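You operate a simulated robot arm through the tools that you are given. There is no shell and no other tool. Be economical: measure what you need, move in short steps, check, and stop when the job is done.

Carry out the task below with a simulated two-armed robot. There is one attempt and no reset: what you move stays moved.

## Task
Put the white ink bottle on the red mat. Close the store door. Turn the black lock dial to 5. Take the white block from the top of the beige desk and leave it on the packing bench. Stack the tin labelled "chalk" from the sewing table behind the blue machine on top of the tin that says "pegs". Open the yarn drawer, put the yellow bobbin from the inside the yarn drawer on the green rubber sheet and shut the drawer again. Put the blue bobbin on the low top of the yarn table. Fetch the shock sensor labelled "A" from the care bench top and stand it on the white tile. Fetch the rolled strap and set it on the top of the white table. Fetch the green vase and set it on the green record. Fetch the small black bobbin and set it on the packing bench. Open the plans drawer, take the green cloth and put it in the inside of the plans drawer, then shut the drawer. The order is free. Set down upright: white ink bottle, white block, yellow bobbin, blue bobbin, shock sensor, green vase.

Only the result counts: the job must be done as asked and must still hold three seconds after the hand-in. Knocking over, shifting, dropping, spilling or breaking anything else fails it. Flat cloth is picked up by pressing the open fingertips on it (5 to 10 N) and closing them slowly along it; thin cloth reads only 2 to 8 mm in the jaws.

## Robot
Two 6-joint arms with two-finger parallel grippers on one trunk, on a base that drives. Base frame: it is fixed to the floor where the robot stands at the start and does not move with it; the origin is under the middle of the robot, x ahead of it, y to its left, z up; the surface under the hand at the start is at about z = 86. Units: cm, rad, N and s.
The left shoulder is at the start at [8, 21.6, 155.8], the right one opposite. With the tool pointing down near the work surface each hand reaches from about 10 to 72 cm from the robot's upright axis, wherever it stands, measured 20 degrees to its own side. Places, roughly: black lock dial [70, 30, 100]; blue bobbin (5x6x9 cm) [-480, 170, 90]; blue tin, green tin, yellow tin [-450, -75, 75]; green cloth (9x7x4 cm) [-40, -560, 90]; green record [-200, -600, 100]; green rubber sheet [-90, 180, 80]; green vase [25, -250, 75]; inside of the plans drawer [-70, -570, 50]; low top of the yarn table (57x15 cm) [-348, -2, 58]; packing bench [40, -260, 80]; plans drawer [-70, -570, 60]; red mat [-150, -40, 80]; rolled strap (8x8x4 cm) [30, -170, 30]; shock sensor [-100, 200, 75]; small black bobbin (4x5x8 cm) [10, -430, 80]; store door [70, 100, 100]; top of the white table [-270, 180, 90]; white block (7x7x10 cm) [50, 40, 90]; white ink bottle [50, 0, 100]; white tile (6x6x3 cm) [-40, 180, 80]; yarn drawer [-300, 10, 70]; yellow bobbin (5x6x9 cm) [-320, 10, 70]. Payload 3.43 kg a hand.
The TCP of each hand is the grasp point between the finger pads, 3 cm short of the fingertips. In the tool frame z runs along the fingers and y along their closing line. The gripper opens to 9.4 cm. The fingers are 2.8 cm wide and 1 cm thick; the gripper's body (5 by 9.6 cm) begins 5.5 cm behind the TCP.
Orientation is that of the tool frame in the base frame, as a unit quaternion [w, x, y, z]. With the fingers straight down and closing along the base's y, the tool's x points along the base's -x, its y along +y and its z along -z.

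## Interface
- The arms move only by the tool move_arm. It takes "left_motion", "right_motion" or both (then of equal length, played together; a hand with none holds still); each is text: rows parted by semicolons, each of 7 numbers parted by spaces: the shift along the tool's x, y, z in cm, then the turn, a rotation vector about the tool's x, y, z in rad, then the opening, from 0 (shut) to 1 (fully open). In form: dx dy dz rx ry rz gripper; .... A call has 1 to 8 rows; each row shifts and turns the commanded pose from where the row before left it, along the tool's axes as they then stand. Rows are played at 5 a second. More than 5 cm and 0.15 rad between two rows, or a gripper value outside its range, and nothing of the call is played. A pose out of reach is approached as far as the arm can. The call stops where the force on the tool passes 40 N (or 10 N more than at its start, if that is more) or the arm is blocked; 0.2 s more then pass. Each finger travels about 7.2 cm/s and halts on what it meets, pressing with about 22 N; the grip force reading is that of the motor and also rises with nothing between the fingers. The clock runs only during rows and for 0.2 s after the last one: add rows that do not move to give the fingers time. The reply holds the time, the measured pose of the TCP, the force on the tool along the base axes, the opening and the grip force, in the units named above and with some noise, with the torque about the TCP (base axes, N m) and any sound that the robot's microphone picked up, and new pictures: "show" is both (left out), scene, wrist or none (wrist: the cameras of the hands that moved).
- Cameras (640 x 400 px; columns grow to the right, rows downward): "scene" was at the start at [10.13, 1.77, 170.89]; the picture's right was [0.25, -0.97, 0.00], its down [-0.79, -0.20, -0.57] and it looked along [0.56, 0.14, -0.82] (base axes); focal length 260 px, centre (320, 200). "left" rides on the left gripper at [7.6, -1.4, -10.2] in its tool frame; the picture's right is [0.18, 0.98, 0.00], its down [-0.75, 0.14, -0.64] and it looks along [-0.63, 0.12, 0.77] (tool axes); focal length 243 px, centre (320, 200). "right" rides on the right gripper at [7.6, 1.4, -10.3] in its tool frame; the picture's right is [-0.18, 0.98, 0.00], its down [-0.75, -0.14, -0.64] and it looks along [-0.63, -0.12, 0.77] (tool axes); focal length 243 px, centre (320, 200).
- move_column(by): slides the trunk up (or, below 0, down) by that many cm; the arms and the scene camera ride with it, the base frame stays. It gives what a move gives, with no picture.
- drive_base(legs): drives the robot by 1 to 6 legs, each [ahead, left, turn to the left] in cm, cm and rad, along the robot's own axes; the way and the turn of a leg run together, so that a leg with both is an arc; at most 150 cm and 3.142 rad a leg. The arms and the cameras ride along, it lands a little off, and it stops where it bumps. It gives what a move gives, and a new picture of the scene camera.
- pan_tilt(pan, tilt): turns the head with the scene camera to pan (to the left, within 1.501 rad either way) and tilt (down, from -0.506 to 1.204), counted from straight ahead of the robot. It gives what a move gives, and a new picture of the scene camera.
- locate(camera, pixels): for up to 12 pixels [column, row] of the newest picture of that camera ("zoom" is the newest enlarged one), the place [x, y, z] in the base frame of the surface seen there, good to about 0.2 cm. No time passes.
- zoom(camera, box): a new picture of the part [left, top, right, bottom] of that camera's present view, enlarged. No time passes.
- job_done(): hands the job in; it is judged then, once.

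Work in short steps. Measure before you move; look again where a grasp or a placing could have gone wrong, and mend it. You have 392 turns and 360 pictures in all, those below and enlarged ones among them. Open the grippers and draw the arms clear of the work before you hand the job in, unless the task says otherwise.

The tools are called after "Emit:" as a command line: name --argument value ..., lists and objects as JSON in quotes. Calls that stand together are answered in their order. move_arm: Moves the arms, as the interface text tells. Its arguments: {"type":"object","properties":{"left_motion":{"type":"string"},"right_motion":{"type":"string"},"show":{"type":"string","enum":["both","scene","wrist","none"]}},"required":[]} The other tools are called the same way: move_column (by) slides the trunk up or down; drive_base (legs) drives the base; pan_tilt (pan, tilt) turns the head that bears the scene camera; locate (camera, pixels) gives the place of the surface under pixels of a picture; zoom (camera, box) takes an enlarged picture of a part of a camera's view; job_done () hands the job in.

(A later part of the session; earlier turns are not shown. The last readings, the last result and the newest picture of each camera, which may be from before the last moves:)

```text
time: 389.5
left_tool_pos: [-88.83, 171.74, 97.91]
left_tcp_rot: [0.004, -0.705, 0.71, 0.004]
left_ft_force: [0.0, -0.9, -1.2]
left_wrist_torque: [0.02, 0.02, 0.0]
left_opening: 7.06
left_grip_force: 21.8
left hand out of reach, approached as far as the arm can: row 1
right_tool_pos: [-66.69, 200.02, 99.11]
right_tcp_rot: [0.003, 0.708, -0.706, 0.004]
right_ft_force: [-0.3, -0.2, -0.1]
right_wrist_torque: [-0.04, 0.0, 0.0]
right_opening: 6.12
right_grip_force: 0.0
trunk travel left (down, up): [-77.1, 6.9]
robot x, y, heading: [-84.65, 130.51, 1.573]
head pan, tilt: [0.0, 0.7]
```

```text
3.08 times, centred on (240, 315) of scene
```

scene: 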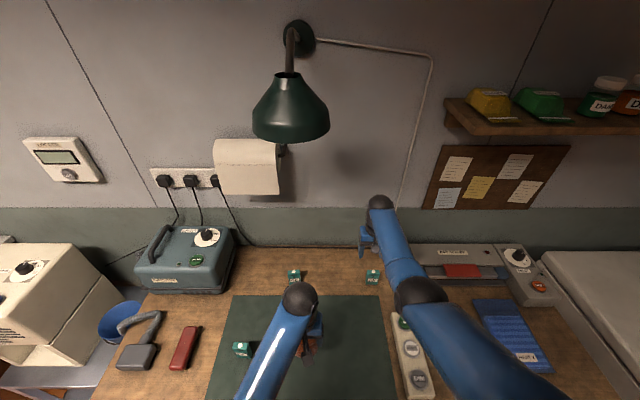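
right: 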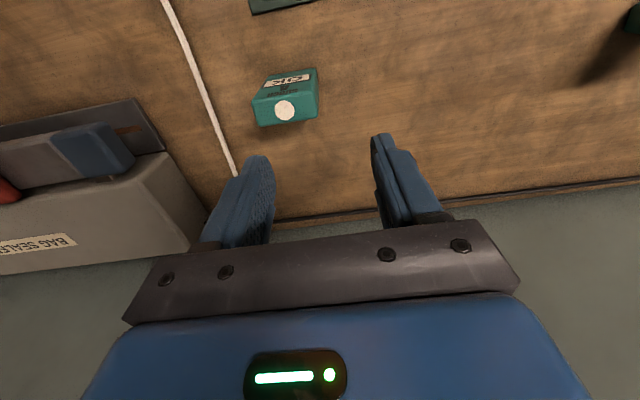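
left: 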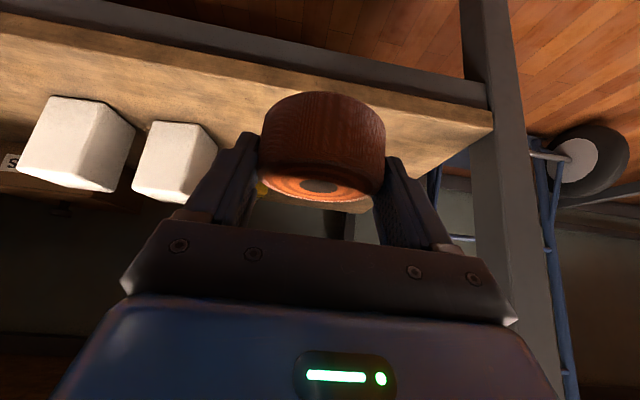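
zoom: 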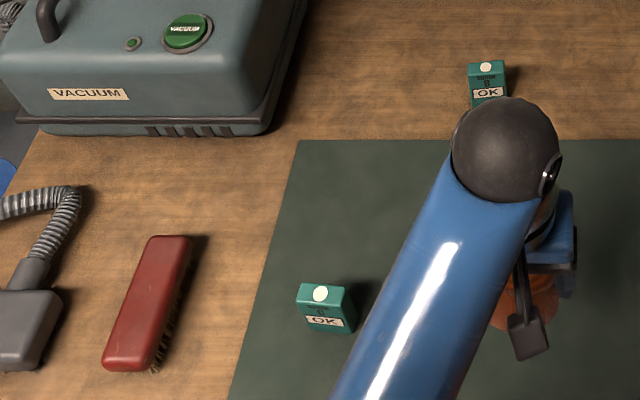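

Sensor C still stands and shows OK. Check its place.

Emit:
locate --camera "zoom" --pixels '[[321, 293], [302, 287], [343, 290], [325, 320], [487, 68]]'

Emit:
zoom --camera "scene" --box '[224, 332, 260, 364]'

```text
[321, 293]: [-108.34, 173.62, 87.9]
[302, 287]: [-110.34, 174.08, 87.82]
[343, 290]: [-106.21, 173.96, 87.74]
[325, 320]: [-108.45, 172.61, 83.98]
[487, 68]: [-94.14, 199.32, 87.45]
```

```text
12.50 times, centred on (242, 348) of scene
```

zoom: 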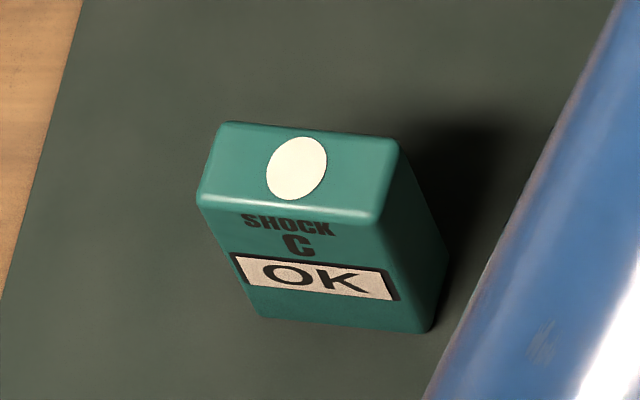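

C has not moved and shows OK. Continue with A: align and lower.

Emit:
move_arm --right_motion "0.2 -2.2 2 0 0 0 0.65; 0 0 3 0 0 0 0.65; 0 0 2 0 0 0 0.65; 0 0 0 0 0 0 0.65" --show "wrist"

```text
time: 390.5
left_tool_pos: [-88.93, 171.57, 97.71]
left_tcp_rot: [0.004, -0.703, 0.711, 0.005]
left_ft_force: [0.4, -0.1, -0.9]
left_wrist_torque: [0.01, -0.01, 0.0]
left_opening: 7.04
left_grip_force: 21.9
right_tool_pos: [-64.65, 199.39, 92.18]
right_tcp_rot: [0.002, 0.709, -0.706, 0.003]
right_ft_force: [-1.0, 0.7, 0.4]
right_wrist_torque: [0.03, -0.02, -0.01]
right_opening: 6.13
right_grip_force: 0.0
trunk travel left (down, up): [-77.1, 6.9]
robot x, y, heading: [-84.32, 131.07, 1.569]
head pan, tilt: [0.0, 0.7]
```

right: 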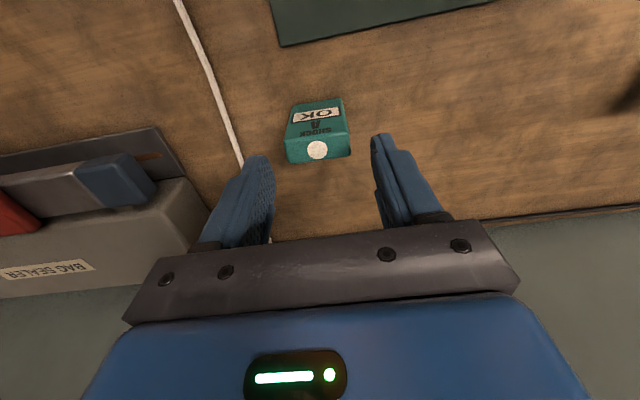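

Aligned over A. Lower with the trunk 7.6 cm (left hand is clear over the sheet).

Emit:
move_column --by -7.6

Emit:
zoom --camera "right" --box '[200, 80, 440, 260]'

```text
time: 391.6
left_tool_pos: [-89.04, 171.62, 90.17]
left_tcp_rot: [0.004, -0.703, 0.711, 0.005]
left_ft_force: [0.8, 1.1, -0.7]
left_wrist_torque: [0.0, 0.0, -0.01]
left_opening: 7.03
left_grip_force: 22.3
right_tool_pos: [-64.64, 199.46, 84.64]
right_tcp_rot: [0.001, 0.708, -0.706, 0.003]
right_ft_force: [-0.1, -0.6, 0.6]
right_wrist_torque: [0.0, 0.02, -0.02]
right_opening: 6.09
right_grip_force: 0.1
trunk travel left (down, up): [-69.5, 14.5]
robot x, y, heading: [-84.75, 130.88, 1.57]
head pan, tilt: [0.0, 0.7]
```

```text
2.22 times, centred on (320, 170) of right
```

zoom: 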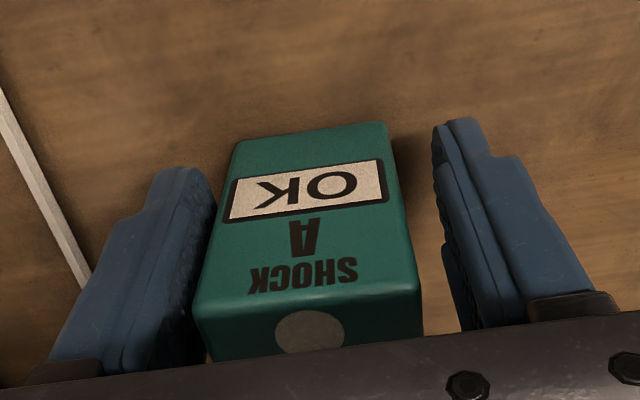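

Centre by 0.5 cm and close in small steps.

Emit:
move_arm --right_motion "0 -0.5 0 0 0 0 0.6; 0 0 0 0 0 0 0.55; 0 0 0 0 0 0 0.51; 0 0 0 0 0 0 0.48; 0 0 0 0 0 0 0.45; 0 0 0 0 0 0 0.42; 0 0 0 0 0 0 0.38; 0 0 0 0 0 0 0.35" --show "wrist"

```text
time: 393.4
left_tool_pos: [-88.93, 171.63, 90.21]
left_tcp_rot: [0.005, -0.704, 0.71, 0.004]
left_ft_force: [-0.6, -0.3, -1.3]
left_wrist_torque: [0.02, 0.03, -0.02]
left_opening: 7.04
left_grip_force: 22.2
right_tool_pos: [-64.2, 199.41, 84.55]
right_tcp_rot: [0.002, 0.708, -0.706, 0.003]
right_ft_force: [-0.4, -0.6, 1.2]
right_wrist_torque: [-0.01, 0.02, 0.07]
right_opening: 4.77
right_grip_force: 22.3
trunk travel left (down, up): [-69.5, 14.5]
robot x, y, heading: [-84.82, 130.89, 1.572]
head pan, tilt: [0.0, 0.7]
```

right: 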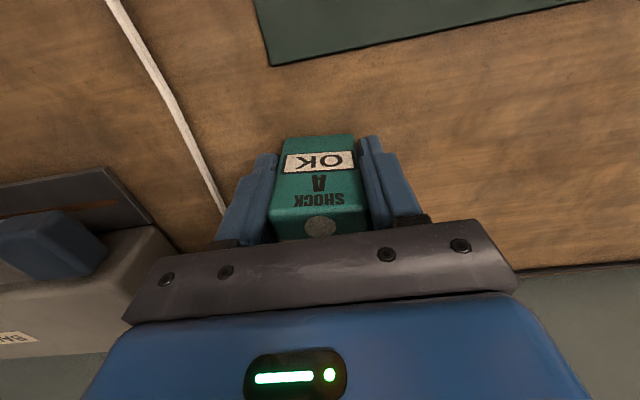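

Gripped, still OK. Lift by the trunk, then shift the base right and retract toward the tile.

Emit:
move_column --by 8

Emit:
move_arm --right_motion "2.5 0 0 0 0 0 0.35; 2.5 0 0 0 0 0 0.35; 2.5 0 0 0 0 0 0.35; 2.5 0 0 0 0 0 0.35; 2.5 0 0 0 0 0 0.35; 2.5 0 0 0 0 0 0.35; 2.5 0 0 0 0 0 0.35; 1 0 0 0 0 0 0.35" --show "none"

Emit:
drive_base --legs '[[0, -24, 0]]'

Emit:
move_arm --right_motion "0 0 0 0 0 0 0.35" --show "wrist"

```text
time: 394.6
left_tool_pos: [-88.94, 171.74, 98.33]
left_tcp_rot: [0.004, -0.704, 0.71, 0.004]
left_ft_force: [0.5, -0.2, -0.6]
left_wrist_torque: [0.03, -0.01, -0.01]
left_opening: 7.04
left_grip_force: 21.8
right_tool_pos: [-64.18, 199.48, 92.62]
right_tcp_rot: [0.003, 0.709, -0.705, 0.004]
right_ft_force: [-0.2, -0.9, -1.4]
right_wrist_torque: [0.0, -0.03, -0.01]
right_opening: 4.76
right_grip_force: 21.5
trunk travel left (down, up): [-77.5, 6.5]
robot x, y, heading: [-84.82, 130.71, 1.571]
head pan, tilt: [0.0, 0.7]
```

```text
time: 396.4
left_tool_pos: [-88.83, 171.69, 98.17]
left_tcp_rot: [0.004, -0.704, 0.71, 0.004]
left_ft_force: [-0.2, 0.4, -0.5]
left_wrist_torque: [0.02, 0.0, 0.01]
left_opening: 7.04
left_grip_force: 21.9
right_tool_pos: [-64.03, 180.93, 92.8]
right_tcp_rot: [0.001, 0.709, -0.705, 0.003]
right_ft_force: [0.2, 0.2, -1.6]
right_wrist_torque: [-0.02, 0.01, -0.01]
right_opening: 4.78
right_grip_force: 22.0
trunk travel left (down, up): [-77.5, 6.5]
robot x, y, heading: [-84.48, 130.69, 1.569]
head pan, tilt: [0.0, 0.7]
```

```text
time: 398.2
left_tool_pos: [-65.7, 171.73, 98.15]
left_tcp_rot: [0.005, -0.705, 0.709, 0.003]
left_ft_force: [-0.6, 0.0, -1.6]
left_wrist_torque: [0.0, 0.0, 0.0]
left_opening: 7.04
left_grip_force: 22.0
right_tool_pos: [-40.78, 180.91, 93.01]
right_tcp_rot: [0.0, 0.709, -0.705, 0.004]
right_ft_force: [0.0, -0.6, -0.5]
right_wrist_torque: [0.01, -0.01, 0.01]
right_opening: 4.75
right_grip_force: 21.8
trunk travel left (down, up): [-77.5, 6.5]
robot x, y, heading: [-61.03, 130.8, 1.57]
head pan, tilt: [0.0, 0.7]
```

scene: 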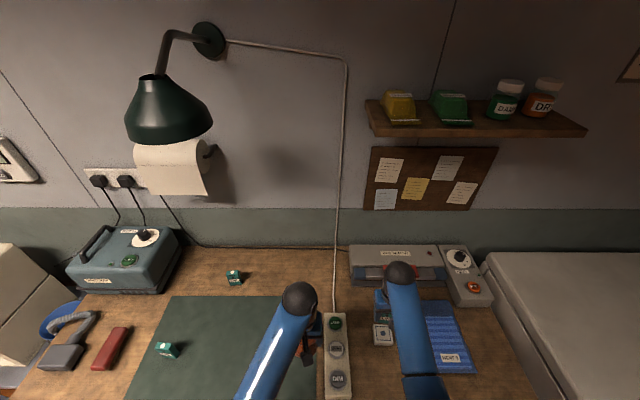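

```text
time: 398.6
left_tool_pos: [-65.34, 171.79, 98.15]
left_tcp_rot: [0.003, -0.704, 0.71, 0.004]
left_ft_force: [-0.3, -0.3, -1.3]
left_wrist_torque: [0.0, -0.01, 0.01]
left_opening: 7.01
left_grip_force: 22.1
right_tool_pos: [-40.45, 180.9, 92.73]
right_tcp_rot: [0.002, 0.708, -0.706, 0.003]
right_ft_force: [0.5, -0.4, -0.3]
right_wrist_torque: [-0.03, -0.01, 0.0]
right_opening: 4.77
right_grip_force: 22.0
trunk travel left (down, up): [-77.5, 6.5]
robot x, y, heading: [-61.11, 130.71, 1.572]
head pan, tilt: [0.0, 0.7]
```

right: 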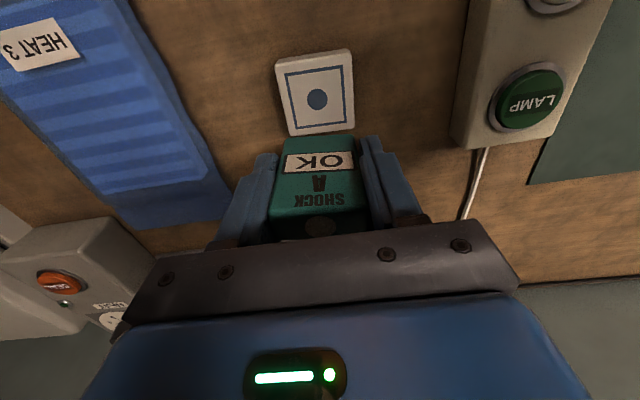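

Measure the tile's corners in the right picture.

Emit:
locate --camera "right" --pixels '[[277, 64], [350, 54], [317, 99], [292, 130], [352, 122], [314, 55]]'

```text
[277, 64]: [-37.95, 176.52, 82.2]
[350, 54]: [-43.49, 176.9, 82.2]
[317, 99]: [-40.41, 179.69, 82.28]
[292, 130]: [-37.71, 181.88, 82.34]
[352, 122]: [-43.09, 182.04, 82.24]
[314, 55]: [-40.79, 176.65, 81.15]
```

Tile centre (-40.5,179.5), top 82.25. Back 1.8 cm and lower slowly.

Emit:
move_arm --right_motion "1.8 0 0 0 0 0 0.35; 0 0 1.5 0 0 0 0.35; 0 0 1.5 0 0 0 0.35; 0 0 1.5 0 0 0 0.35; 0 0 0.7 0 0 0 0.35; 0 0 0.3 0 0 0 0.35; 0 0 0 0 0 0 0.35" --show "wrist"

```text
time: 400.2
left_tool_pos: [-65.48, 171.64, 98.22]
left_tcp_rot: [0.004, -0.704, 0.71, 0.004]
left_ft_force: [0.5, 0.3, -1.5]
left_wrist_torque: [0.02, -0.01, 0.01]
left_opening: 7.04
left_grip_force: 22.0
right_tool_pos: [-40.51, 179.03, 87.33]
right_tcp_rot: [0.001, 0.708, -0.706, 0.003]
right_ft_force: [0.4, 0.1, -0.5]
right_wrist_torque: [0.0, -0.04, -0.01]
right_opening: 4.75
right_grip_force: 21.6
trunk travel left (down, up): [-77.5, 6.5]
robot x, y, heading: [-61.31, 130.68, 1.571]
head pan, tilt: [0.0, 0.7]
```

right: 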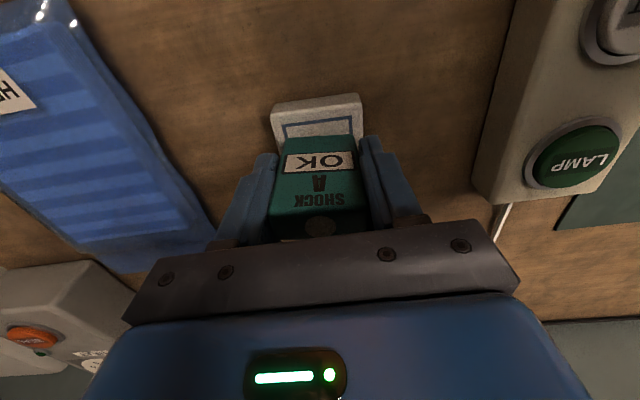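

Emit:
move_arm --right_motion "0 0 0.15 0 0 0 0.35; 0 0 0.15 0 0 0 0.35; 0 0 0.1 0 0 0 0.35; 0 0 0 0 0 0 0.35" --show "none"

```text
time: 401.2
left_tool_pos: [-65.39, 171.64, 98.22]
left_tcp_rot: [0.005, -0.704, 0.71, 0.004]
left_ft_force: [0.0, -0.2, -0.1]
left_wrist_torque: [-0.01, -0.02, 0.0]
left_opening: 7.02
left_grip_force: 21.8
right_tool_pos: [-40.55, 179.07, 87.11]
right_tcp_rot: [0.001, 0.708, -0.707, 0.002]
right_ft_force: [3.1, 0.1, 12.5]
right_wrist_torque: [0.01, 0.04, 0.02]
right_opening: 4.77
right_grip_force: 22.1
trunk travel left (down, up): [-77.5, 6.5]
robot x, y, heading: [-61.3, 130.53, 1.57]
head pan, tilt: [0.0, 0.7]
```

Contact. Relieve slightly and open in steps.

Emit:
move_arm --right_motion "0 0 -0.2 0 0 0 0.45; 0 0 0 0 0 0 0.5; 0 0 0 0 0 0 0.53; 0 0 0 0 0 0 0.56; 0 0 0 0 0 0 0.62; 0 0 0 0 0 0 0.7; 0 0 0 0 0 0 0.75; 0 0 0 0 0 0 0.75" --show "wrist"

```text
time: 403.0
left_tool_pos: [-65.49, 171.73, 98.08]
left_tcp_rot: [0.004, -0.705, 0.709, 0.003]
left_ft_force: [-0.1, 0.9, -0.4]
left_wrist_torque: [0.02, -0.01, -0.03]
left_opening: 7.03
left_grip_force: 22.1
right_tool_pos: [-40.62, 179.12, 87.21]
right_tcp_rot: [0.002, 0.708, -0.706, 0.003]
right_ft_force: [-0.9, 0.8, 0.7]
right_wrist_torque: [0.01, 0.02, -0.04]
right_opening: 7.04
right_grip_force: 0.0
trunk travel left (down, up): [-77.5, 6.5]
robot x, y, heading: [-61.11, 131.06, 1.57]
head pan, tilt: [0.0, 0.7]
```

right: 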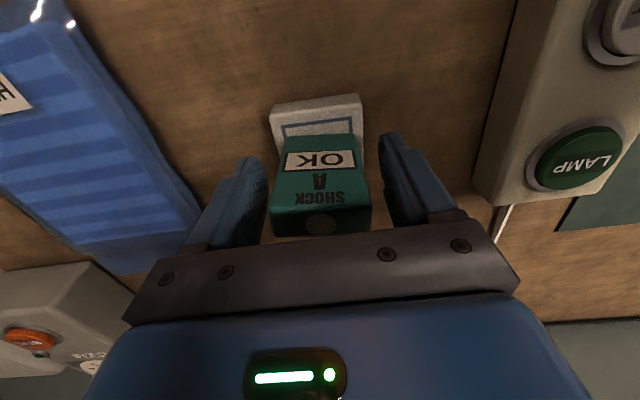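

Standing and OK. Rise clear and back away.

Emit:
move_arm --right_motion "0 0 -2 0 0 0 0.75; 0 0 -3 0 0 0 0.75; 0 0 -4 0 0 0 0.8; 2 0 -1 0 0 0 1; 4 0 0 0 0 0 1; 4 0 0 0 0 0 1" --show "wrist"

Emit:
drive_base --legs '[[-33, 0, 0]]'

Emit:
zoom --camera "scene" --box '[340, 220, 440, 300]'

```text
time: 404.4
left_tool_pos: [-65.49, 171.48, 98.24]
left_tcp_rot: [0.004, -0.705, 0.709, 0.005]
left_ft_force: [0.4, -0.6, -0.2]
left_wrist_torque: [-0.04, 0.01, -0.01]
left_opening: 7.04
left_grip_force: 22.1
right_tool_pos: [-40.84, 169.19, 97.29]
right_tcp_rot: [0.001, 0.709, -0.706, 0.002]
right_ft_force: [-0.9, 0.5, 0.5]
right_wrist_torque: [0.01, -0.02, -0.01]
right_opening: 9.39
right_grip_force: 0.1
trunk travel left (down, up): [-77.5, 6.5]
robot x, y, heading: [-61.03, 130.96, 1.577]
head pan, tilt: [0.0, 0.7]
```

right: 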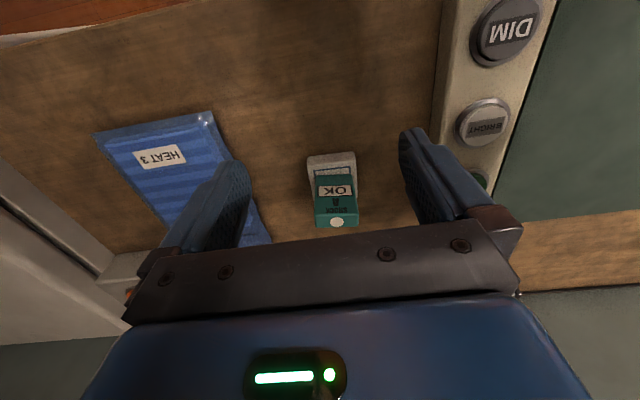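

```text
time: 406.5
left_tool_pos: [-65.42, 139.38, 98.11]
left_tcp_rot: [0.004, -0.705, 0.709, 0.003]
left_ft_force: [-0.5, 0.0, -1.5]
left_wrist_torque: [-0.02, 0.0, -0.01]
left_opening: 7.01
left_grip_force: 22.0
right_tool_pos: [-40.66, 136.99, 96.96]
right_tcp_rot: [0.002, 0.709, -0.705, 0.004]
right_ft_force: [0.4, -0.4, -0.5]
right_wrist_torque: [0.02, -0.01, 0.01]
right_opening: 9.4
right_grip_force: 0.0
trunk travel left (down, up): [-77.5, 6.5]
robot x, y, heading: [-60.96, 97.95, 1.577]
head pan, tilt: [0.0, 0.7]
```

scene: 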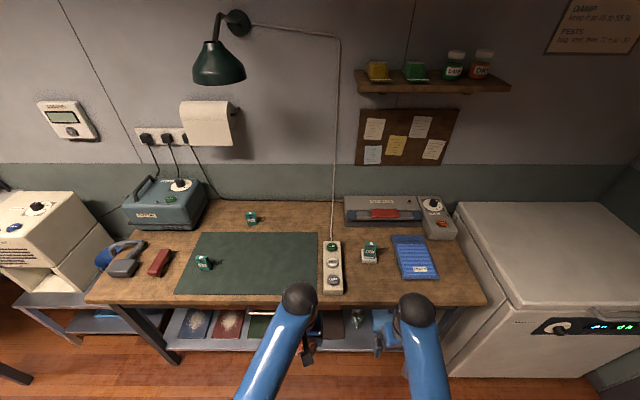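

```text
5.00 times, centred on (390, 260) of scene
```

zoom: 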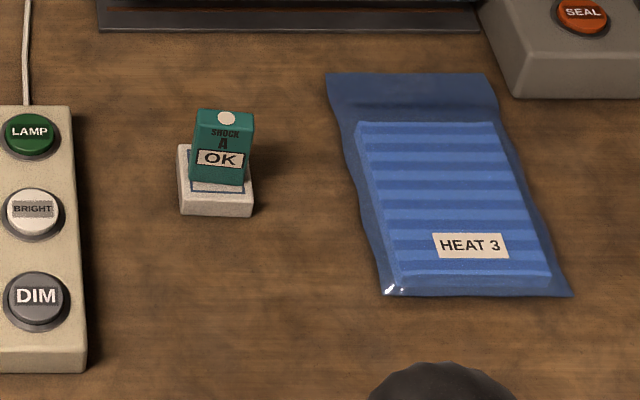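

Sensor A stands on the tile. Now carry the strap to the white table: strafe west along the aisle.

Emit:
drive_base --legs '[[-10, 0, 0], [0, 140, 0], [0, 50, 0]]'

```text
time: 416.9
left_tool_pos: [-257.63, 124.78, 98.27]
left_tcp_rot: [-0.004, 0.716, -0.698, -0.004]
left_ft_force: [-0.9, -0.8, -1.5]
left_wrist_torque: [-0.03, -0.01, 0.01]
left_opening: 6.99
left_grip_force: 22.0
right_tool_pos: [-232.78, 123.05, 97.09]
right_tcp_rot: [0.002, 0.72, -0.694, 0.003]
right_ft_force: [0.1, 0.5, -0.9]
right_wrist_torque: [0.0, 0.03, 0.02]
right_opening: 9.42
right_grip_force: 0.1
trunk travel left (down, up): [-77.5, 6.5]
robot x, y, heading: [-252.47, 83.94, 1.606]
head pan, tilt: [0.0, 0.7]
```

scene: 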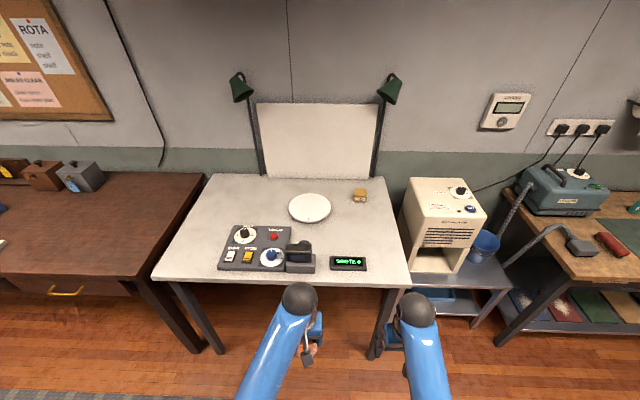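

Emit:
locate --camera "scene" --pixels '[[205, 215], [195, 250], [345, 235], [385, 240], [375, 265], [310, 225], [220, 195], [350, 262], [165, 280], [240, 235], [270, 200], [400, 275]]'

```text
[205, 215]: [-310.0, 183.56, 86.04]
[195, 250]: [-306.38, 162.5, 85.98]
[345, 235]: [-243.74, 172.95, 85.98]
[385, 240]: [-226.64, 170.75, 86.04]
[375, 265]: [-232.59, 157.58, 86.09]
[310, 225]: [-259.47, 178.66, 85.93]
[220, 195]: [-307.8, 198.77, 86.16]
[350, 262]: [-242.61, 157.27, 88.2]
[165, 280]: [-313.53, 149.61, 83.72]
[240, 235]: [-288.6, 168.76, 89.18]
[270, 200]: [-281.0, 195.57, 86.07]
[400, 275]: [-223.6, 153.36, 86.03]
```

Free spot (-243.5,173). Retract the right hand, drive 30 cm ahead.

Emit:
move_arm --right_motion "4 -2 0 0 0 0 1; 4 -2 0 0 0 0 1; 4 -2 0 0 0 0 1" --show "none"

Emit:
drive_base --legs '[[30, 0, -0.035]]'

Emit:
move_arm --left_motion "-3 -3 0 0 0 0 0.4; -3 -3 0 0 0 0 0.4; -4 -2.5 0 0 0 0 0.4; -4 -2.5 0 0 0 0 0.4; -3.5 -2 0 0 0 0 0.4; 0 0 0 0 0 0 0.4" --show "both"

```text
time: 417.7
left_tool_pos: [-257.73, 124.64, 98.24]
left_tcp_rot: [-0.005, 0.716, -0.698, -0.003]
left_ft_force: [-0.3, -0.2, -0.8]
left_wrist_torque: [0.03, -0.04, 0.02]
left_opening: 6.99
left_grip_force: 21.6
right_tool_pos: [-226.64, 111.36, 97.18]
right_tcp_rot: [0.001, 0.72, -0.694, 0.003]
right_ft_force: [-0.8, -0.3, 0.5]
right_wrist_torque: [-0.04, -0.03, 0.02]
right_opening: 9.39
right_grip_force: 0.1
trunk travel left (down, up): [-77.5, 6.5]
robot x, y, heading: [-252.06, 84.05, 1.61]
head pan, tilt: [0.0, 0.7]
```

```text
time: 419.6
left_tool_pos: [-256.97, 152.18, 97.75]
left_tcp_rot: [-0.009, -0.706, 0.708, -0.004]
left_ft_force: [-3.1, -8.3, 2.5]
left_wrist_torque: [0.09, 0.16, 0.4]
left_opening: 6.68
left_grip_force: 22.1
right_tool_pos: [-226.26, 138.7, 97.06]
right_tcp_rot: [0.002, 0.708, -0.706, 0.003]
right_ft_force: [0.9, 0.3, -0.3]
right_wrist_torque: [-0.04, 0.0, -0.01]
right_opening: 9.39
right_grip_force: 0.1
trunk travel left (down, up): [-77.5, 6.5]
robot x, y, heading: [-252.86, 111.66, 1.572]
head pan, tilt: [0.0, 0.7]
stopped in leg 1: the force on the tool passed its limit at 90 N (the readings are from after the stop); the commanded pose is now the measured one
```

scene: 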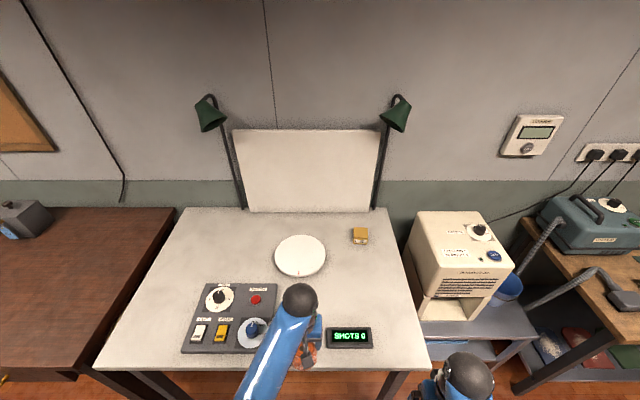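

```text
time: 419.9
left_tool_pos: [-256.72, 151.99, 97.75]
left_tcp_rot: [0.018, 0.71, -0.704, 0.005]
left_ft_force: [0.0, 0.1, -1.7]
left_wrist_torque: [0.03, -0.03, 0.0]
left_opening: 6.68
left_grip_force: 22.1
right_tool_pos: [-226.32, 138.15, 97.37]
right_tcp_rot: [0.0, 0.709, -0.705, 0.002]
right_ft_force: [0.6, 0.3, 0.5]
right_wrist_torque: [-0.03, 0.0, 0.02]
right_opening: 9.39
right_grip_force: 0.0
trunk travel left (down, up): [-77.5, 6.5]
robot x, y, heading: [-252.79, 111.63, 1.576]
head pan, tilt: [0.0, 0.7]
stopped in row 1 (left hand): the force on the tool passed its limit at 64 N (the readings are from after the stop); the commanded pose is now the measured one
```

scene: 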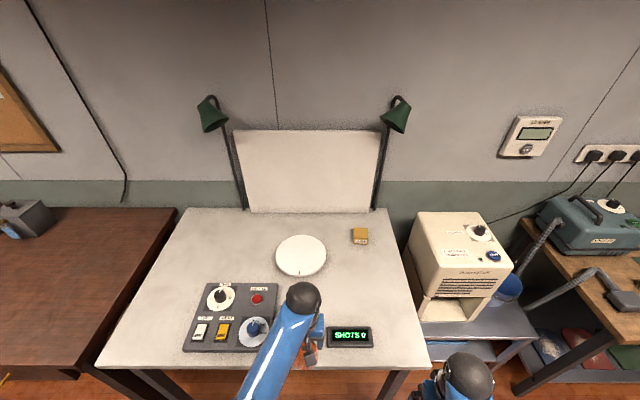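
left: 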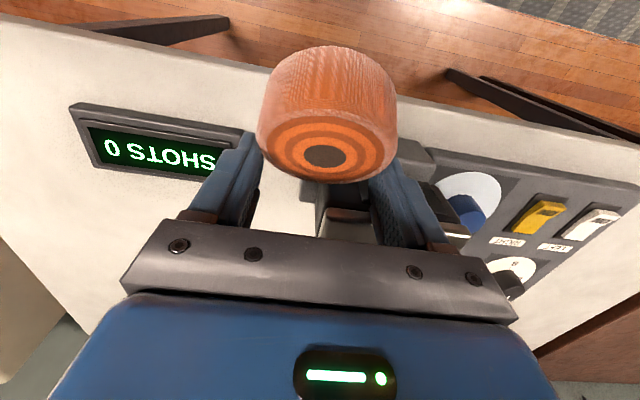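

The strap bumped the black camera box beside the panel. Back off 10 cm and check it.

Emit:
drive_base --legs '[[-12, 0, 0]]'

Emit:
zoom --camera "scene" --box '[180, 180, 420, 330]'

```text
time: 421.1
left_tool_pos: [-256.76, 140.97, 97.5]
left_tcp_rot: [0.02, 0.709, -0.704, 0.007]
left_ft_force: [-0.5, -0.2, -0.7]
left_wrist_torque: [0.01, 0.01, 0.02]
left_opening: 6.66
left_grip_force: 21.8
right_tool_pos: [-226.23, 127.23, 97.07]
right_tcp_rot: [0.002, 0.709, -0.705, 0.004]
right_ft_force: [0.3, 0.7, 0.7]
right_wrist_torque: [-0.01, -0.03, -0.01]
right_opening: 9.4
right_grip_force: 0.2
trunk travel left (down, up): [-77.5, 6.5]
robot x, y, heading: [-252.35, 100.16, 1.57]
head pan, tilt: [0.0, 0.7]
```

scene: 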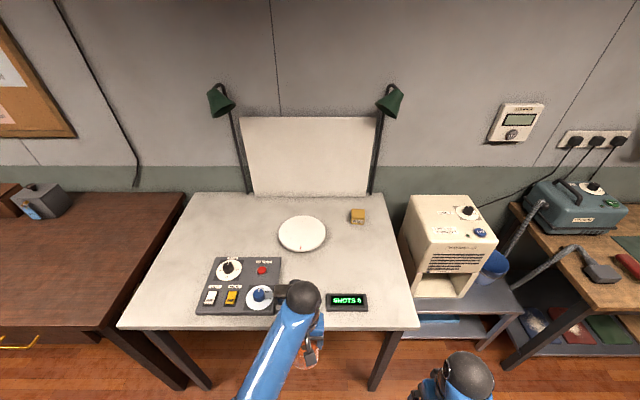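

```text
2.67 times, centred on (300, 255) of scene
```

zoom: 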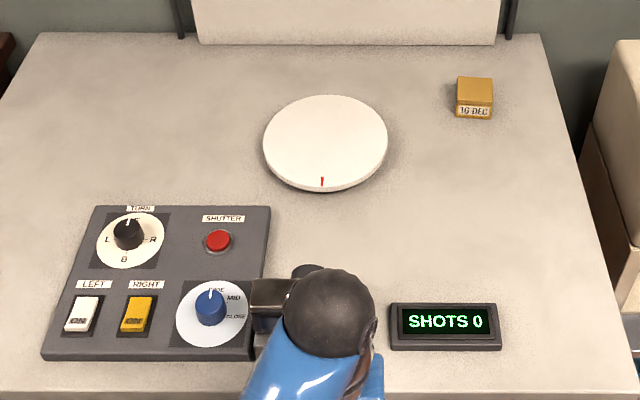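

Box appears in place. Shift 14 cm right so the hand clears it, then go ahead and extend over the free spot.

Emit:
drive_base --legs '[[0, -14, 0], [12, 0, 0]]'

Emit:
move_arm --left_motion "-4 0 0 0 0 0 0.4; -4 0 0 0 0 0 0.4; -4 0 0 0 0 0 0.4; -4 0 0 0 0 0 0.4; -4 0 0 0 0 0 0.4; 0 0 0 0 0 0 0.4" --show "both"

```text
time: 423.3
left_tool_pos: [-242.69, 152.4, 97.85]
left_tcp_rot: [0.02, 0.709, -0.705, 0.005]
left_ft_force: [-0.1, -0.4, -0.5]
left_wrist_torque: [0.01, 0.0, 0.01]
left_opening: 6.67
left_grip_force: 21.6
right_tool_pos: [-212.24, 138.51, 97.29]
right_tcp_rot: [0.001, 0.708, -0.706, 0.002]
right_ft_force: [0.2, -0.2, 0.0]
right_wrist_torque: [0.0, 0.03, 0.02]
right_opening: 9.38
right_grip_force: 0.0
trunk travel left (down, up): [-77.5, 6.5]
robot x, y, heading: [-238.79, 111.91, 1.573]
head pan, tilt: [0.0, 0.7]
```

scene: 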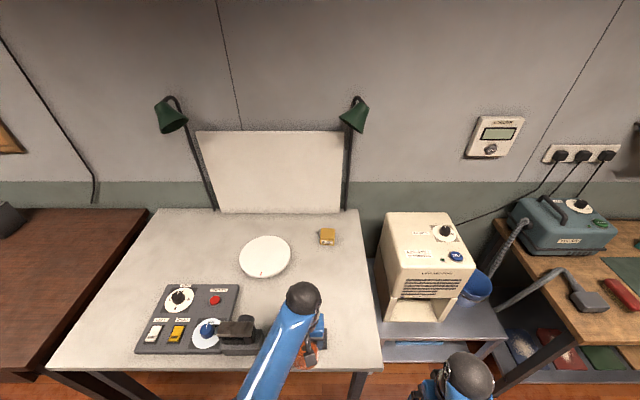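

```text
time: 424.7
left_tool_pos: [-242.94, 172.6, 96.79]
left_tcp_rot: [0.02, 0.709, -0.705, 0.006]
left_ft_force: [-0.1, -0.9, -0.5]
left_wrist_torque: [-0.01, 0.05, -0.02]
left_opening: 6.7
left_grip_force: 21.8
right_tool_pos: [-212.33, 138.93, 97.15]
right_tcp_rot: [0.002, 0.708, -0.706, 0.003]
right_ft_force: [0.3, -0.7, 0.2]
right_wrist_torque: [-0.03, -0.03, 0.0]
right_opening: 9.4
right_grip_force: 0.1
trunk travel left (down, up): [-77.5, 6.5]
robot x, y, heading: [-238.58, 111.95, 1.573]
head pan, tilt: [0.0, 0.7]
```

scene: 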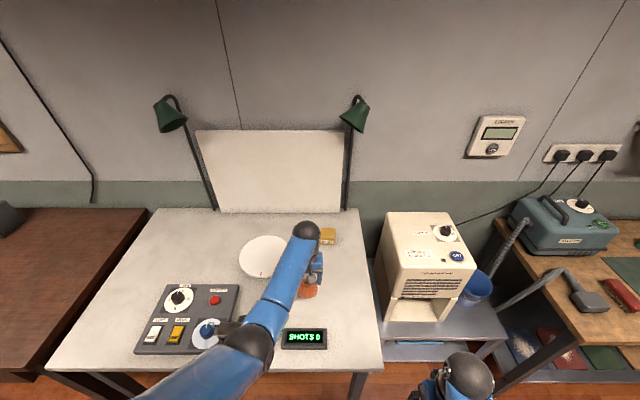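
left: 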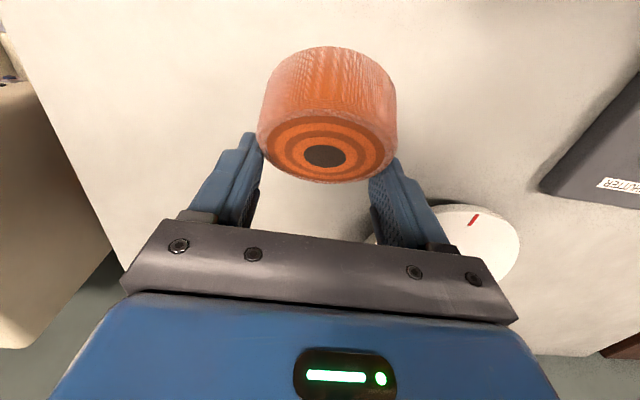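

Clear below. Lower until contact.

Emit:
move_arm --left_motion "0 0 3 0 0 0 0.4; 0 0 2 0 0 0 0.4; 0 0 0.7 0 0 0 0.4; 0 0 0.4 0 0 0 0.4; 0 0 0.4 0 0 0 0.4; 0 0 0.3 0 0 0 0.4; 0 0 0 0 0 0 0.4" --show "wrist"

```text
time: 426.4
left_tool_pos: [-242.84, 172.47, 90.59]
left_tcp_rot: [0.016, 0.709, -0.705, 0.005]
left_ft_force: [-3.5, -10.3, 23.8]
left_wrist_torque: [-0.54, 0.06, -0.04]
left_opening: 6.74
left_grip_force: 21.7
right_tool_pos: [-212.28, 138.73, 97.19]
right_tcp_rot: [0.001, 0.71, -0.705, 0.003]
right_ft_force: [-0.5, 0.4, -0.2]
right_wrist_torque: [-0.03, 0.0, 0.0]
right_opening: 9.39
right_grip_force: 0.0
trunk travel left (down, up): [-77.5, 6.5]
robot x, y, heading: [-238.64, 112.12, 1.575]
head pan, tilt: [0.0, 0.7]
stopped in row 7 (left hand): the force on the tool passed its limit at 42 N (the readings are from after the stop); the commanded pose is now the measured one
```

left: 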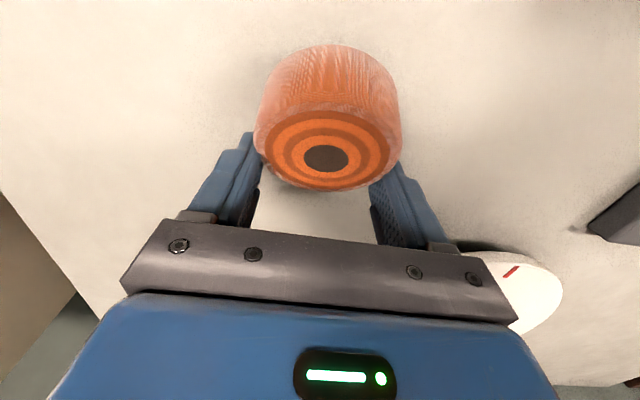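

Contact. Open and rise.

Emit:
move_arm --left_motion "0 0 0 0 0 0 0.8; 0 0 0 0 0 0 0.95; 0 0 0 0 0 0 1; 0 0 -3 0 0 0 1; 0 0 -4 0 0 0 1; 0 0 -3 0 0 0 1" --show "wrist"

```text
time: 427.8
left_tool_pos: [-242.85, 172.99, 100.27]
left_tcp_rot: [0.018, 0.709, -0.705, 0.004]
left_ft_force: [-0.3, 0.4, -0.1]
left_wrist_torque: [-0.01, 0.01, -0.02]
left_opening: 9.42
left_grip_force: 0.1
right_tool_pos: [-212.25, 138.91, 97.22]
right_tcp_rot: [0.002, 0.708, -0.706, 0.003]
right_ft_force: [-0.6, 0.6, 0.3]
right_wrist_torque: [0.05, 0.0, -0.03]
right_opening: 9.42
right_grip_force: 0.1
trunk travel left (down, up): [-77.5, 6.5]
robot x, y, heading: [-238.4, 112.09, 1.571]
head pan, tilt: [0.0, 0.7]
```

left: 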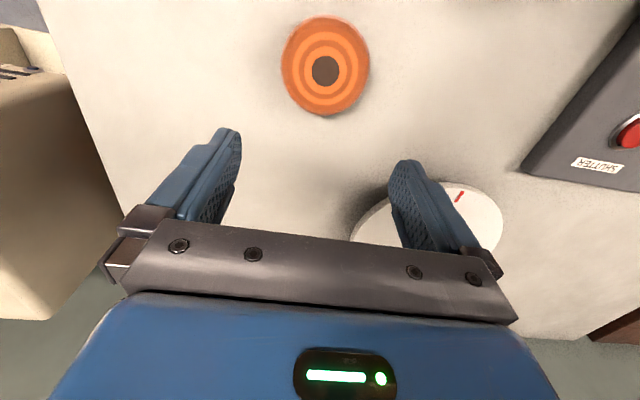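

Strap lies flat on the white table. Straighten the left wrist, back off and go west toward the blue bobbin.

Emit:
move_arm --left_motion "4 0 0 0.02 -0.031 0.006 1; 4 0 0 0 0 0 1; 4 0 0 0 0 0 1; 4 0 0 0 0 0 1; 4 0 0 0 0 0 1" --show "none"

Emit:
drive_base --legs '[[-22, 0, 0], [0, 130, 0]]'

Emit:
pan_tilt --pan 0.7 --tilt 0.5

```text
time: 429.0
left_tool_pos: [-242.68, 153.32, 98.54]
left_tcp_rot: [0.003, -0.707, 0.707, 0.001]
left_ft_force: [0.4, 0.1, 0.8]
left_wrist_torque: [-0.01, 0.01, -0.02]
left_opening: 9.39
left_grip_force: 0.0
left hand out of reach, approached as far as the arm can: row 4, 5
right_tool_pos: [-212.34, 138.9, 97.14]
right_tcp_rot: [0.002, 0.708, -0.706, 0.002]
right_ft_force: [0.1, 0.4, -0.4]
right_wrist_torque: [0.05, 0.02, 0.01]
right_opening: 9.43
right_grip_force: 0.1
trunk travel left (down, up): [-77.5, 6.5]
robot x, y, heading: [-238.79, 112.53, 1.572]
head pan, tilt: [0.0, 0.7]
```

```text
time: 436.7
left_tool_pos: [-370.6, 132.2, 98.49]
left_tcp_rot: [0.002, -0.703, 0.711, 0.001]
left_ft_force: [0.4, -0.1, 0.3]
left_wrist_torque: [0.01, 0.0, -0.01]
left_opening: 9.4
left_grip_force: 0.0
right_tool_pos: [-340.56, 117.34, 97.17]
right_tcp_rot: [-0.001, -0.705, 0.71, -0.003]
right_ft_force: [0.2, 0.2, 0.8]
right_wrist_torque: [0.01, -0.01, -0.01]
right_opening: 9.42
right_grip_force: 0.1
trunk travel left (down, up): [-77.5, 6.5]
robot x, y, heading: [-367.32, 90.95, 1.563]
head pan, tilt: [0.0, 0.7]
```

scene: 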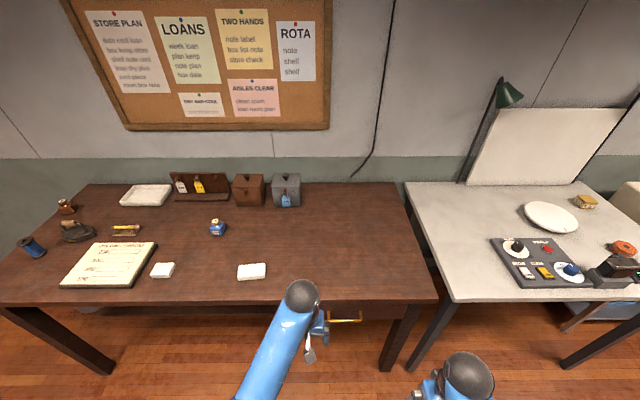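

```text
time: 437.8
left_tool_pos: [-370.76, 132.19, 98.41]
left_tcp_rot: [0.001, -0.703, 0.711, -0.001]
left_ft_force: [-0.3, -0.6, 0.1]
left_wrist_torque: [0.01, 0.0, -0.01]
left_opening: 9.39
left_grip_force: 0.0
right_tool_pos: [-340.65, 117.31, 97.19]
right_tcp_rot: [-0.002, -0.705, 0.709, -0.002]
right_ft_force: [0.5, 0.6, 0.0]
right_wrist_torque: [-0.03, -0.02, 0.02]
right_opening: 9.4
right_grip_force: 0.0
trunk travel left (down, up): [-77.5, 6.5]
robot x, y, heading: [-367.31, 90.89, 1.56]
head pan, tilt: [0.7, 0.499]
```

scene: 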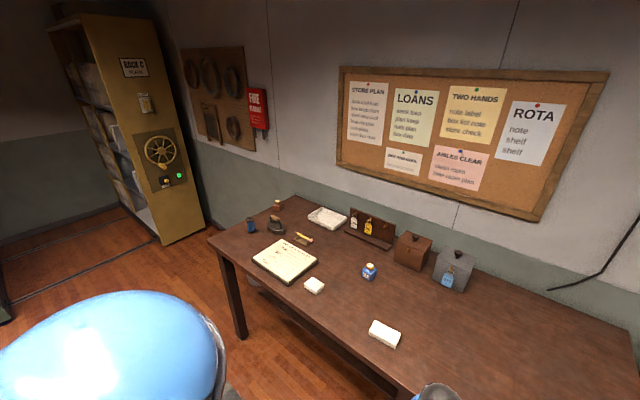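

Blue bobbin stands at the far left of the brown table (250,226).

Emit:
zoom --camera "scene" --box '[220, 190, 340, 270]'

Emit:
locate --camera "scene" --pixels '[[251, 219], [251, 226], [278, 204], [276, 225], [285, 260], [215, 240], [230, 330], [150, 240], [180, 300]]'

```text
5.00 times, centred on (280, 230) of scene
```

zoom: 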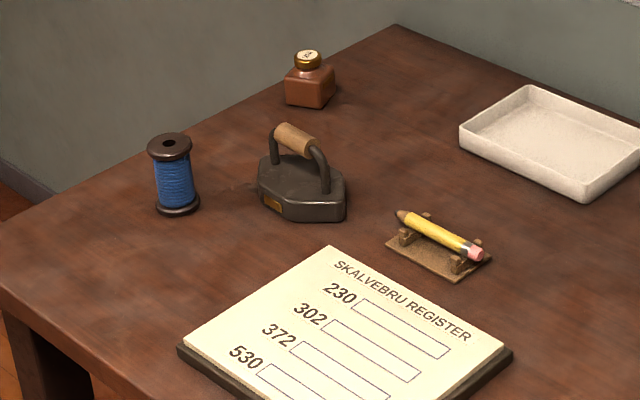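

```text
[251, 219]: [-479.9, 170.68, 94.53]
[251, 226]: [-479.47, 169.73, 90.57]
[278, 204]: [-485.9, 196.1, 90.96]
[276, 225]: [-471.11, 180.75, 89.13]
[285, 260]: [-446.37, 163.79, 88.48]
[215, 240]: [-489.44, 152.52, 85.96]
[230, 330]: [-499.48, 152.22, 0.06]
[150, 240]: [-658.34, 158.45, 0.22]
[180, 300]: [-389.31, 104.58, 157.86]
```

Bobbin at (-480.3,170.5), z 86–94.6. Drive to (-466,110).

Emit:
drive_base --legs '[[0, 99, 0.008], [19, 0, 0]]'

Emit:
pan_tilt --pan 0.1 --tilt 0.8

```text
time: 444.1
left_tool_pos: [-469.36, 151.62, 98.51]
left_tcp_rot: [0.004, -0.705, 0.709, 0.001]
left_ft_force: [0.3, -0.2, 0.0]
left_wrist_torque: [0.04, -0.01, -0.01]
left_opening: 9.4
left_grip_force: 0.0
right_tool_pos: [-439.15, 136.95, 97.21]
right_tcp_rot: [-0.001, -0.707, 0.708, -0.002]
right_ft_force: [0.2, -0.4, -0.1]
right_wrist_torque: [0.04, 0.0, 0.01]
right_opening: 9.41
right_grip_force: 0.1
trunk travel left (down, up): [-77.5, 6.5]
robot x, y, heading: [-465.88, 110.84, 1.566]
head pan, tilt: [0.7, 0.499]
```

scene: 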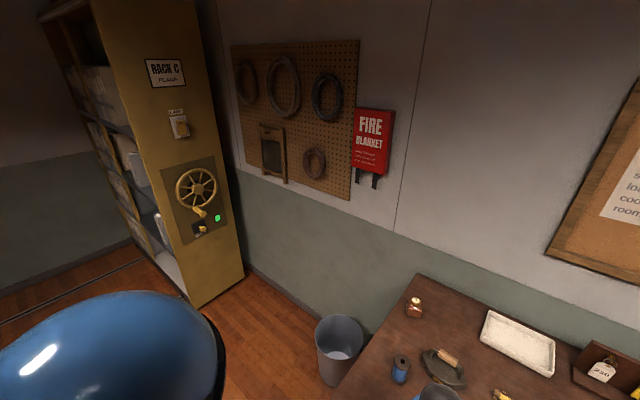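

```text
time: 445.1
left_tool_pos: [-469.18, 152.13, 98.47]
left_tcp_rot: [0.002, -0.705, 0.709, 0.0]
left_ft_force: [-0.3, 0.7, 0.2]
left_wrist_torque: [-0.02, 0.0, 0.05]
left_opening: 9.39
left_grip_force: 0.1
right_tool_pos: [-439.13, 137.38, 97.15]
right_tcp_rot: [-0.001, -0.707, 0.708, -0.003]
right_ft_force: [-0.3, 1.1, 0.5]
right_wrist_torque: [0.0, 0.01, -0.04]
right_opening: 9.42
right_grip_force: 0.0
trunk travel left (down, up): [-77.5, 6.5]
robot x, y, heading: [-466.16, 110.65, 1.569]
head pan, tilt: [0.099, 0.799]
```

scene: 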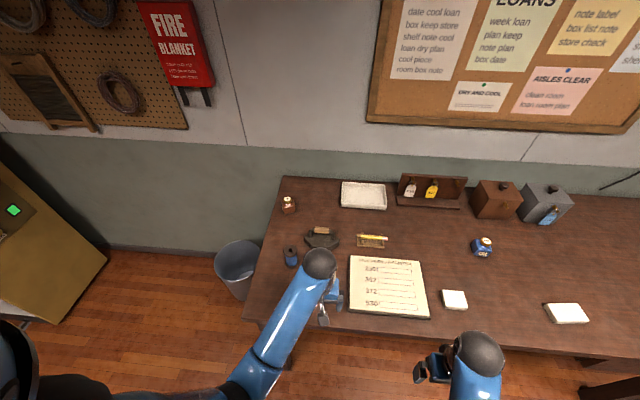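

Move the left hand left 11 and look down at the bobbin.

Emit:
move_arm --left_motion "-2 4 0 0 0 0 0.8; -2 4 0 0 0 0 0.8; -2 3.2 0 0 0 0 0.8; 0 0 0 0 0 0 0.8" --show "wrist"

Emit:
zoom --camera "left" --box '[220, 100, 420, 240]'

```text
time: 446.1
left_tool_pos: [-480.43, 158.16, 98.54]
left_tcp_rot: [0.002, -0.705, 0.709, 0.0]
left_ft_force: [-0.1, -0.4, -0.3]
left_wrist_torque: [-0.04, 0.03, 0.0]
left_opening: 7.52
left_grip_force: 0.0
right_tool_pos: [-439.13, 137.28, 97.09]
right_tcp_rot: [-0.003, -0.706, 0.708, -0.003]
right_ft_force: [-0.5, 0.1, -0.4]
right_wrist_torque: [0.01, -0.04, 0.01]
right_opening: 9.38
right_grip_force: 0.1
trunk travel left (down, up): [-77.5, 6.5]
robot x, y, heading: [-465.67, 110.94, 1.564]
head pan, tilt: [0.099, 0.799]
```

left: 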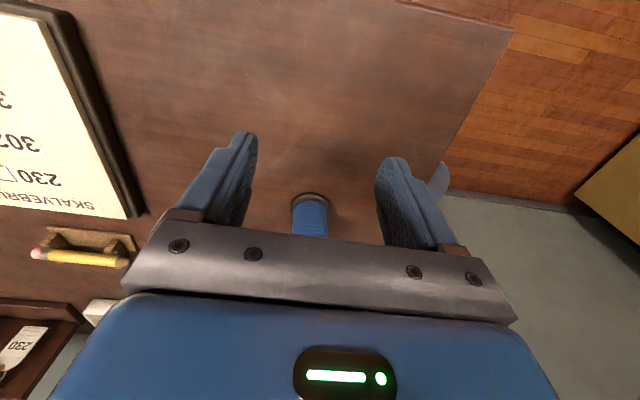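

```text
2.86 times, centred on (320, 170) of left
```

zoom: 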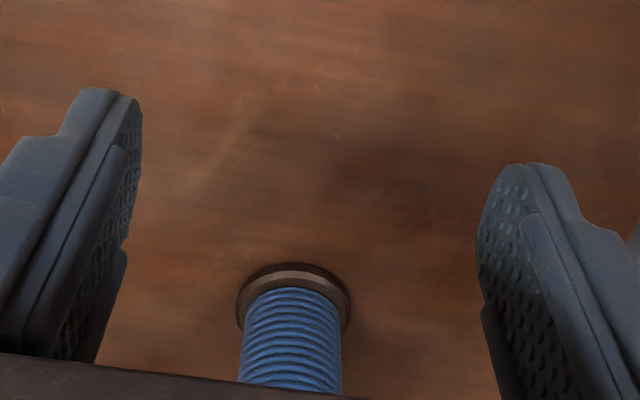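

Emit:
locate --camera "left" --pixels '[[310, 197], [296, 208], [326, 206], [310, 215]]'

Emit:
move_column --by 3

Emit:
move_arm --left_motion "-3 0 0 0 0 0 0.8; -3 0 0 0 0 0 0.8; -3 0 0 0 0 0 0.8; 0 0 0 0 0 0 0.8" --show "wrist"

```text
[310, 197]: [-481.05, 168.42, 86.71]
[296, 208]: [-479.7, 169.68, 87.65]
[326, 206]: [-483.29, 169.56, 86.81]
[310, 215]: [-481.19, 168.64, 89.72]
```

```text
time: 446.8
left_tool_pos: [-480.48, 158.06, 101.52]
left_tcp_rot: [0.003, -0.704, 0.71, 0.0]
left_ft_force: [-0.1, -0.2, 0.6]
left_wrist_torque: [-0.03, -0.01, 0.0]
left_opening: 7.53
left_grip_force: 0.1
right_tool_pos: [-439.17, 137.28, 100.18]
right_tcp_rot: [-0.002, -0.706, 0.708, -0.003]
right_ft_force: [0.0, 0.5, 0.4]
right_wrist_torque: [-0.03, 0.04, 0.0]
right_opening: 9.41
right_grip_force: 0.1
trunk travel left (down, up): [-80.5, 3.5]
robot x, y, heading: [-465.61, 110.52, 1.566]
head pan, tilt: [0.099, 0.799]
```

```text
time: 447.8
left_tool_pos: [-480.57, 167.07, 101.47]
left_tcp_rot: [0.002, -0.706, 0.709, -0.001]
left_ft_force: [0.3, 0.7, 0.3]
left_wrist_torque: [-0.01, 0.02, 0.03]
left_opening: 7.51
left_grip_force: 0.0
right_tool_pos: [-439.12, 137.29, 100.11]
right_tcp_rot: [-0.002, -0.705, 0.709, -0.003]
right_ft_force: [-0.1, 0.0, 0.8]
right_wrist_torque: [-0.04, 0.0, 0.0]
right_opening: 9.41
right_grip_force: 0.0
trunk travel left (down, up): [-80.5, 3.5]
robot x, y, heading: [-465.8, 110.84, 1.564]
head pan, tilt: [0.099, 0.799]
```

left: 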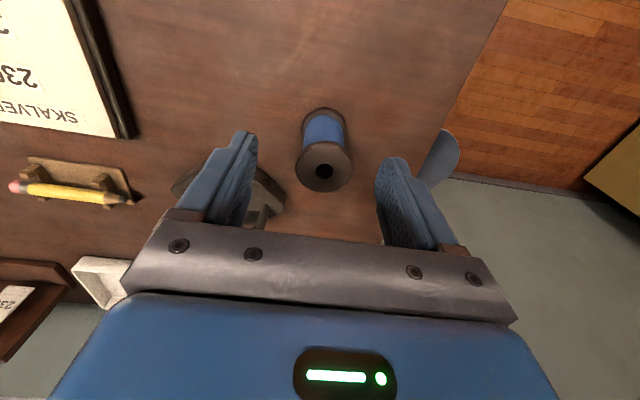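

Emit:
locate --camera "left" --pixels '[[324, 180], [324, 160], [303, 165], [345, 165], [235, 200], [270, 190]]'

```text
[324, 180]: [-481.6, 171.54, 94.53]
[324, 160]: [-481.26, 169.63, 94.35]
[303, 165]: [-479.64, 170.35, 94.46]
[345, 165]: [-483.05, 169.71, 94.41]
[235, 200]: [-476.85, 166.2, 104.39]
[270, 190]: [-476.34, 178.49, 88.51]
```

Axis (-481.3,170.7). Move over, narrow the opening, and descend to z≈89.7.

Emit:
move_arm --left_motion "-3.6 0.7 0 0 0 0 0.72; 0 0 4 0 0 0 0.72; 0 0 4 0 0 0 0.72; 0 0 3 0 0 0 0.72; 0 0 0.8 0 0 0 0.72; 0 0 0 0 0 0 0.4; 0 0 0 0 0 0 0.3; 0 0 0 0 0 0 0.3" --show "wrist"

```text
time: 449.6
left_tool_pos: [-481.06, 170.84, 89.58]
left_tcp_rot: [0.002, -0.705, 0.709, 0.0]
left_ft_force: [1.2, -0.1, -0.7]
left_wrist_torque: [0.0, -0.01, -0.02]
left_opening: 5.25
left_grip_force: 22.0
right_tool_pos: [-439.13, 137.3, 100.23]
right_tcp_rot: [-0.002, -0.706, 0.708, -0.003]
right_ft_force: [0.5, 0.1, 0.8]
right_wrist_torque: [0.02, 0.01, 0.02]
right_opening: 9.36
right_grip_force: 0.0
trunk travel left (down, up): [-80.5, 3.5]
robot x, y, heading: [-465.63, 110.44, 1.571]
head pan, tilt: [0.099, 0.799]
```

left: 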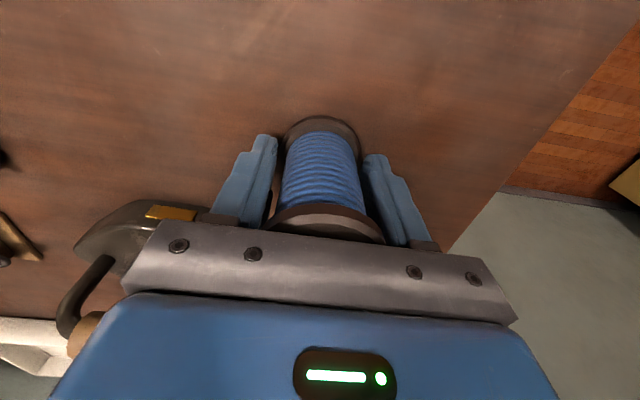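

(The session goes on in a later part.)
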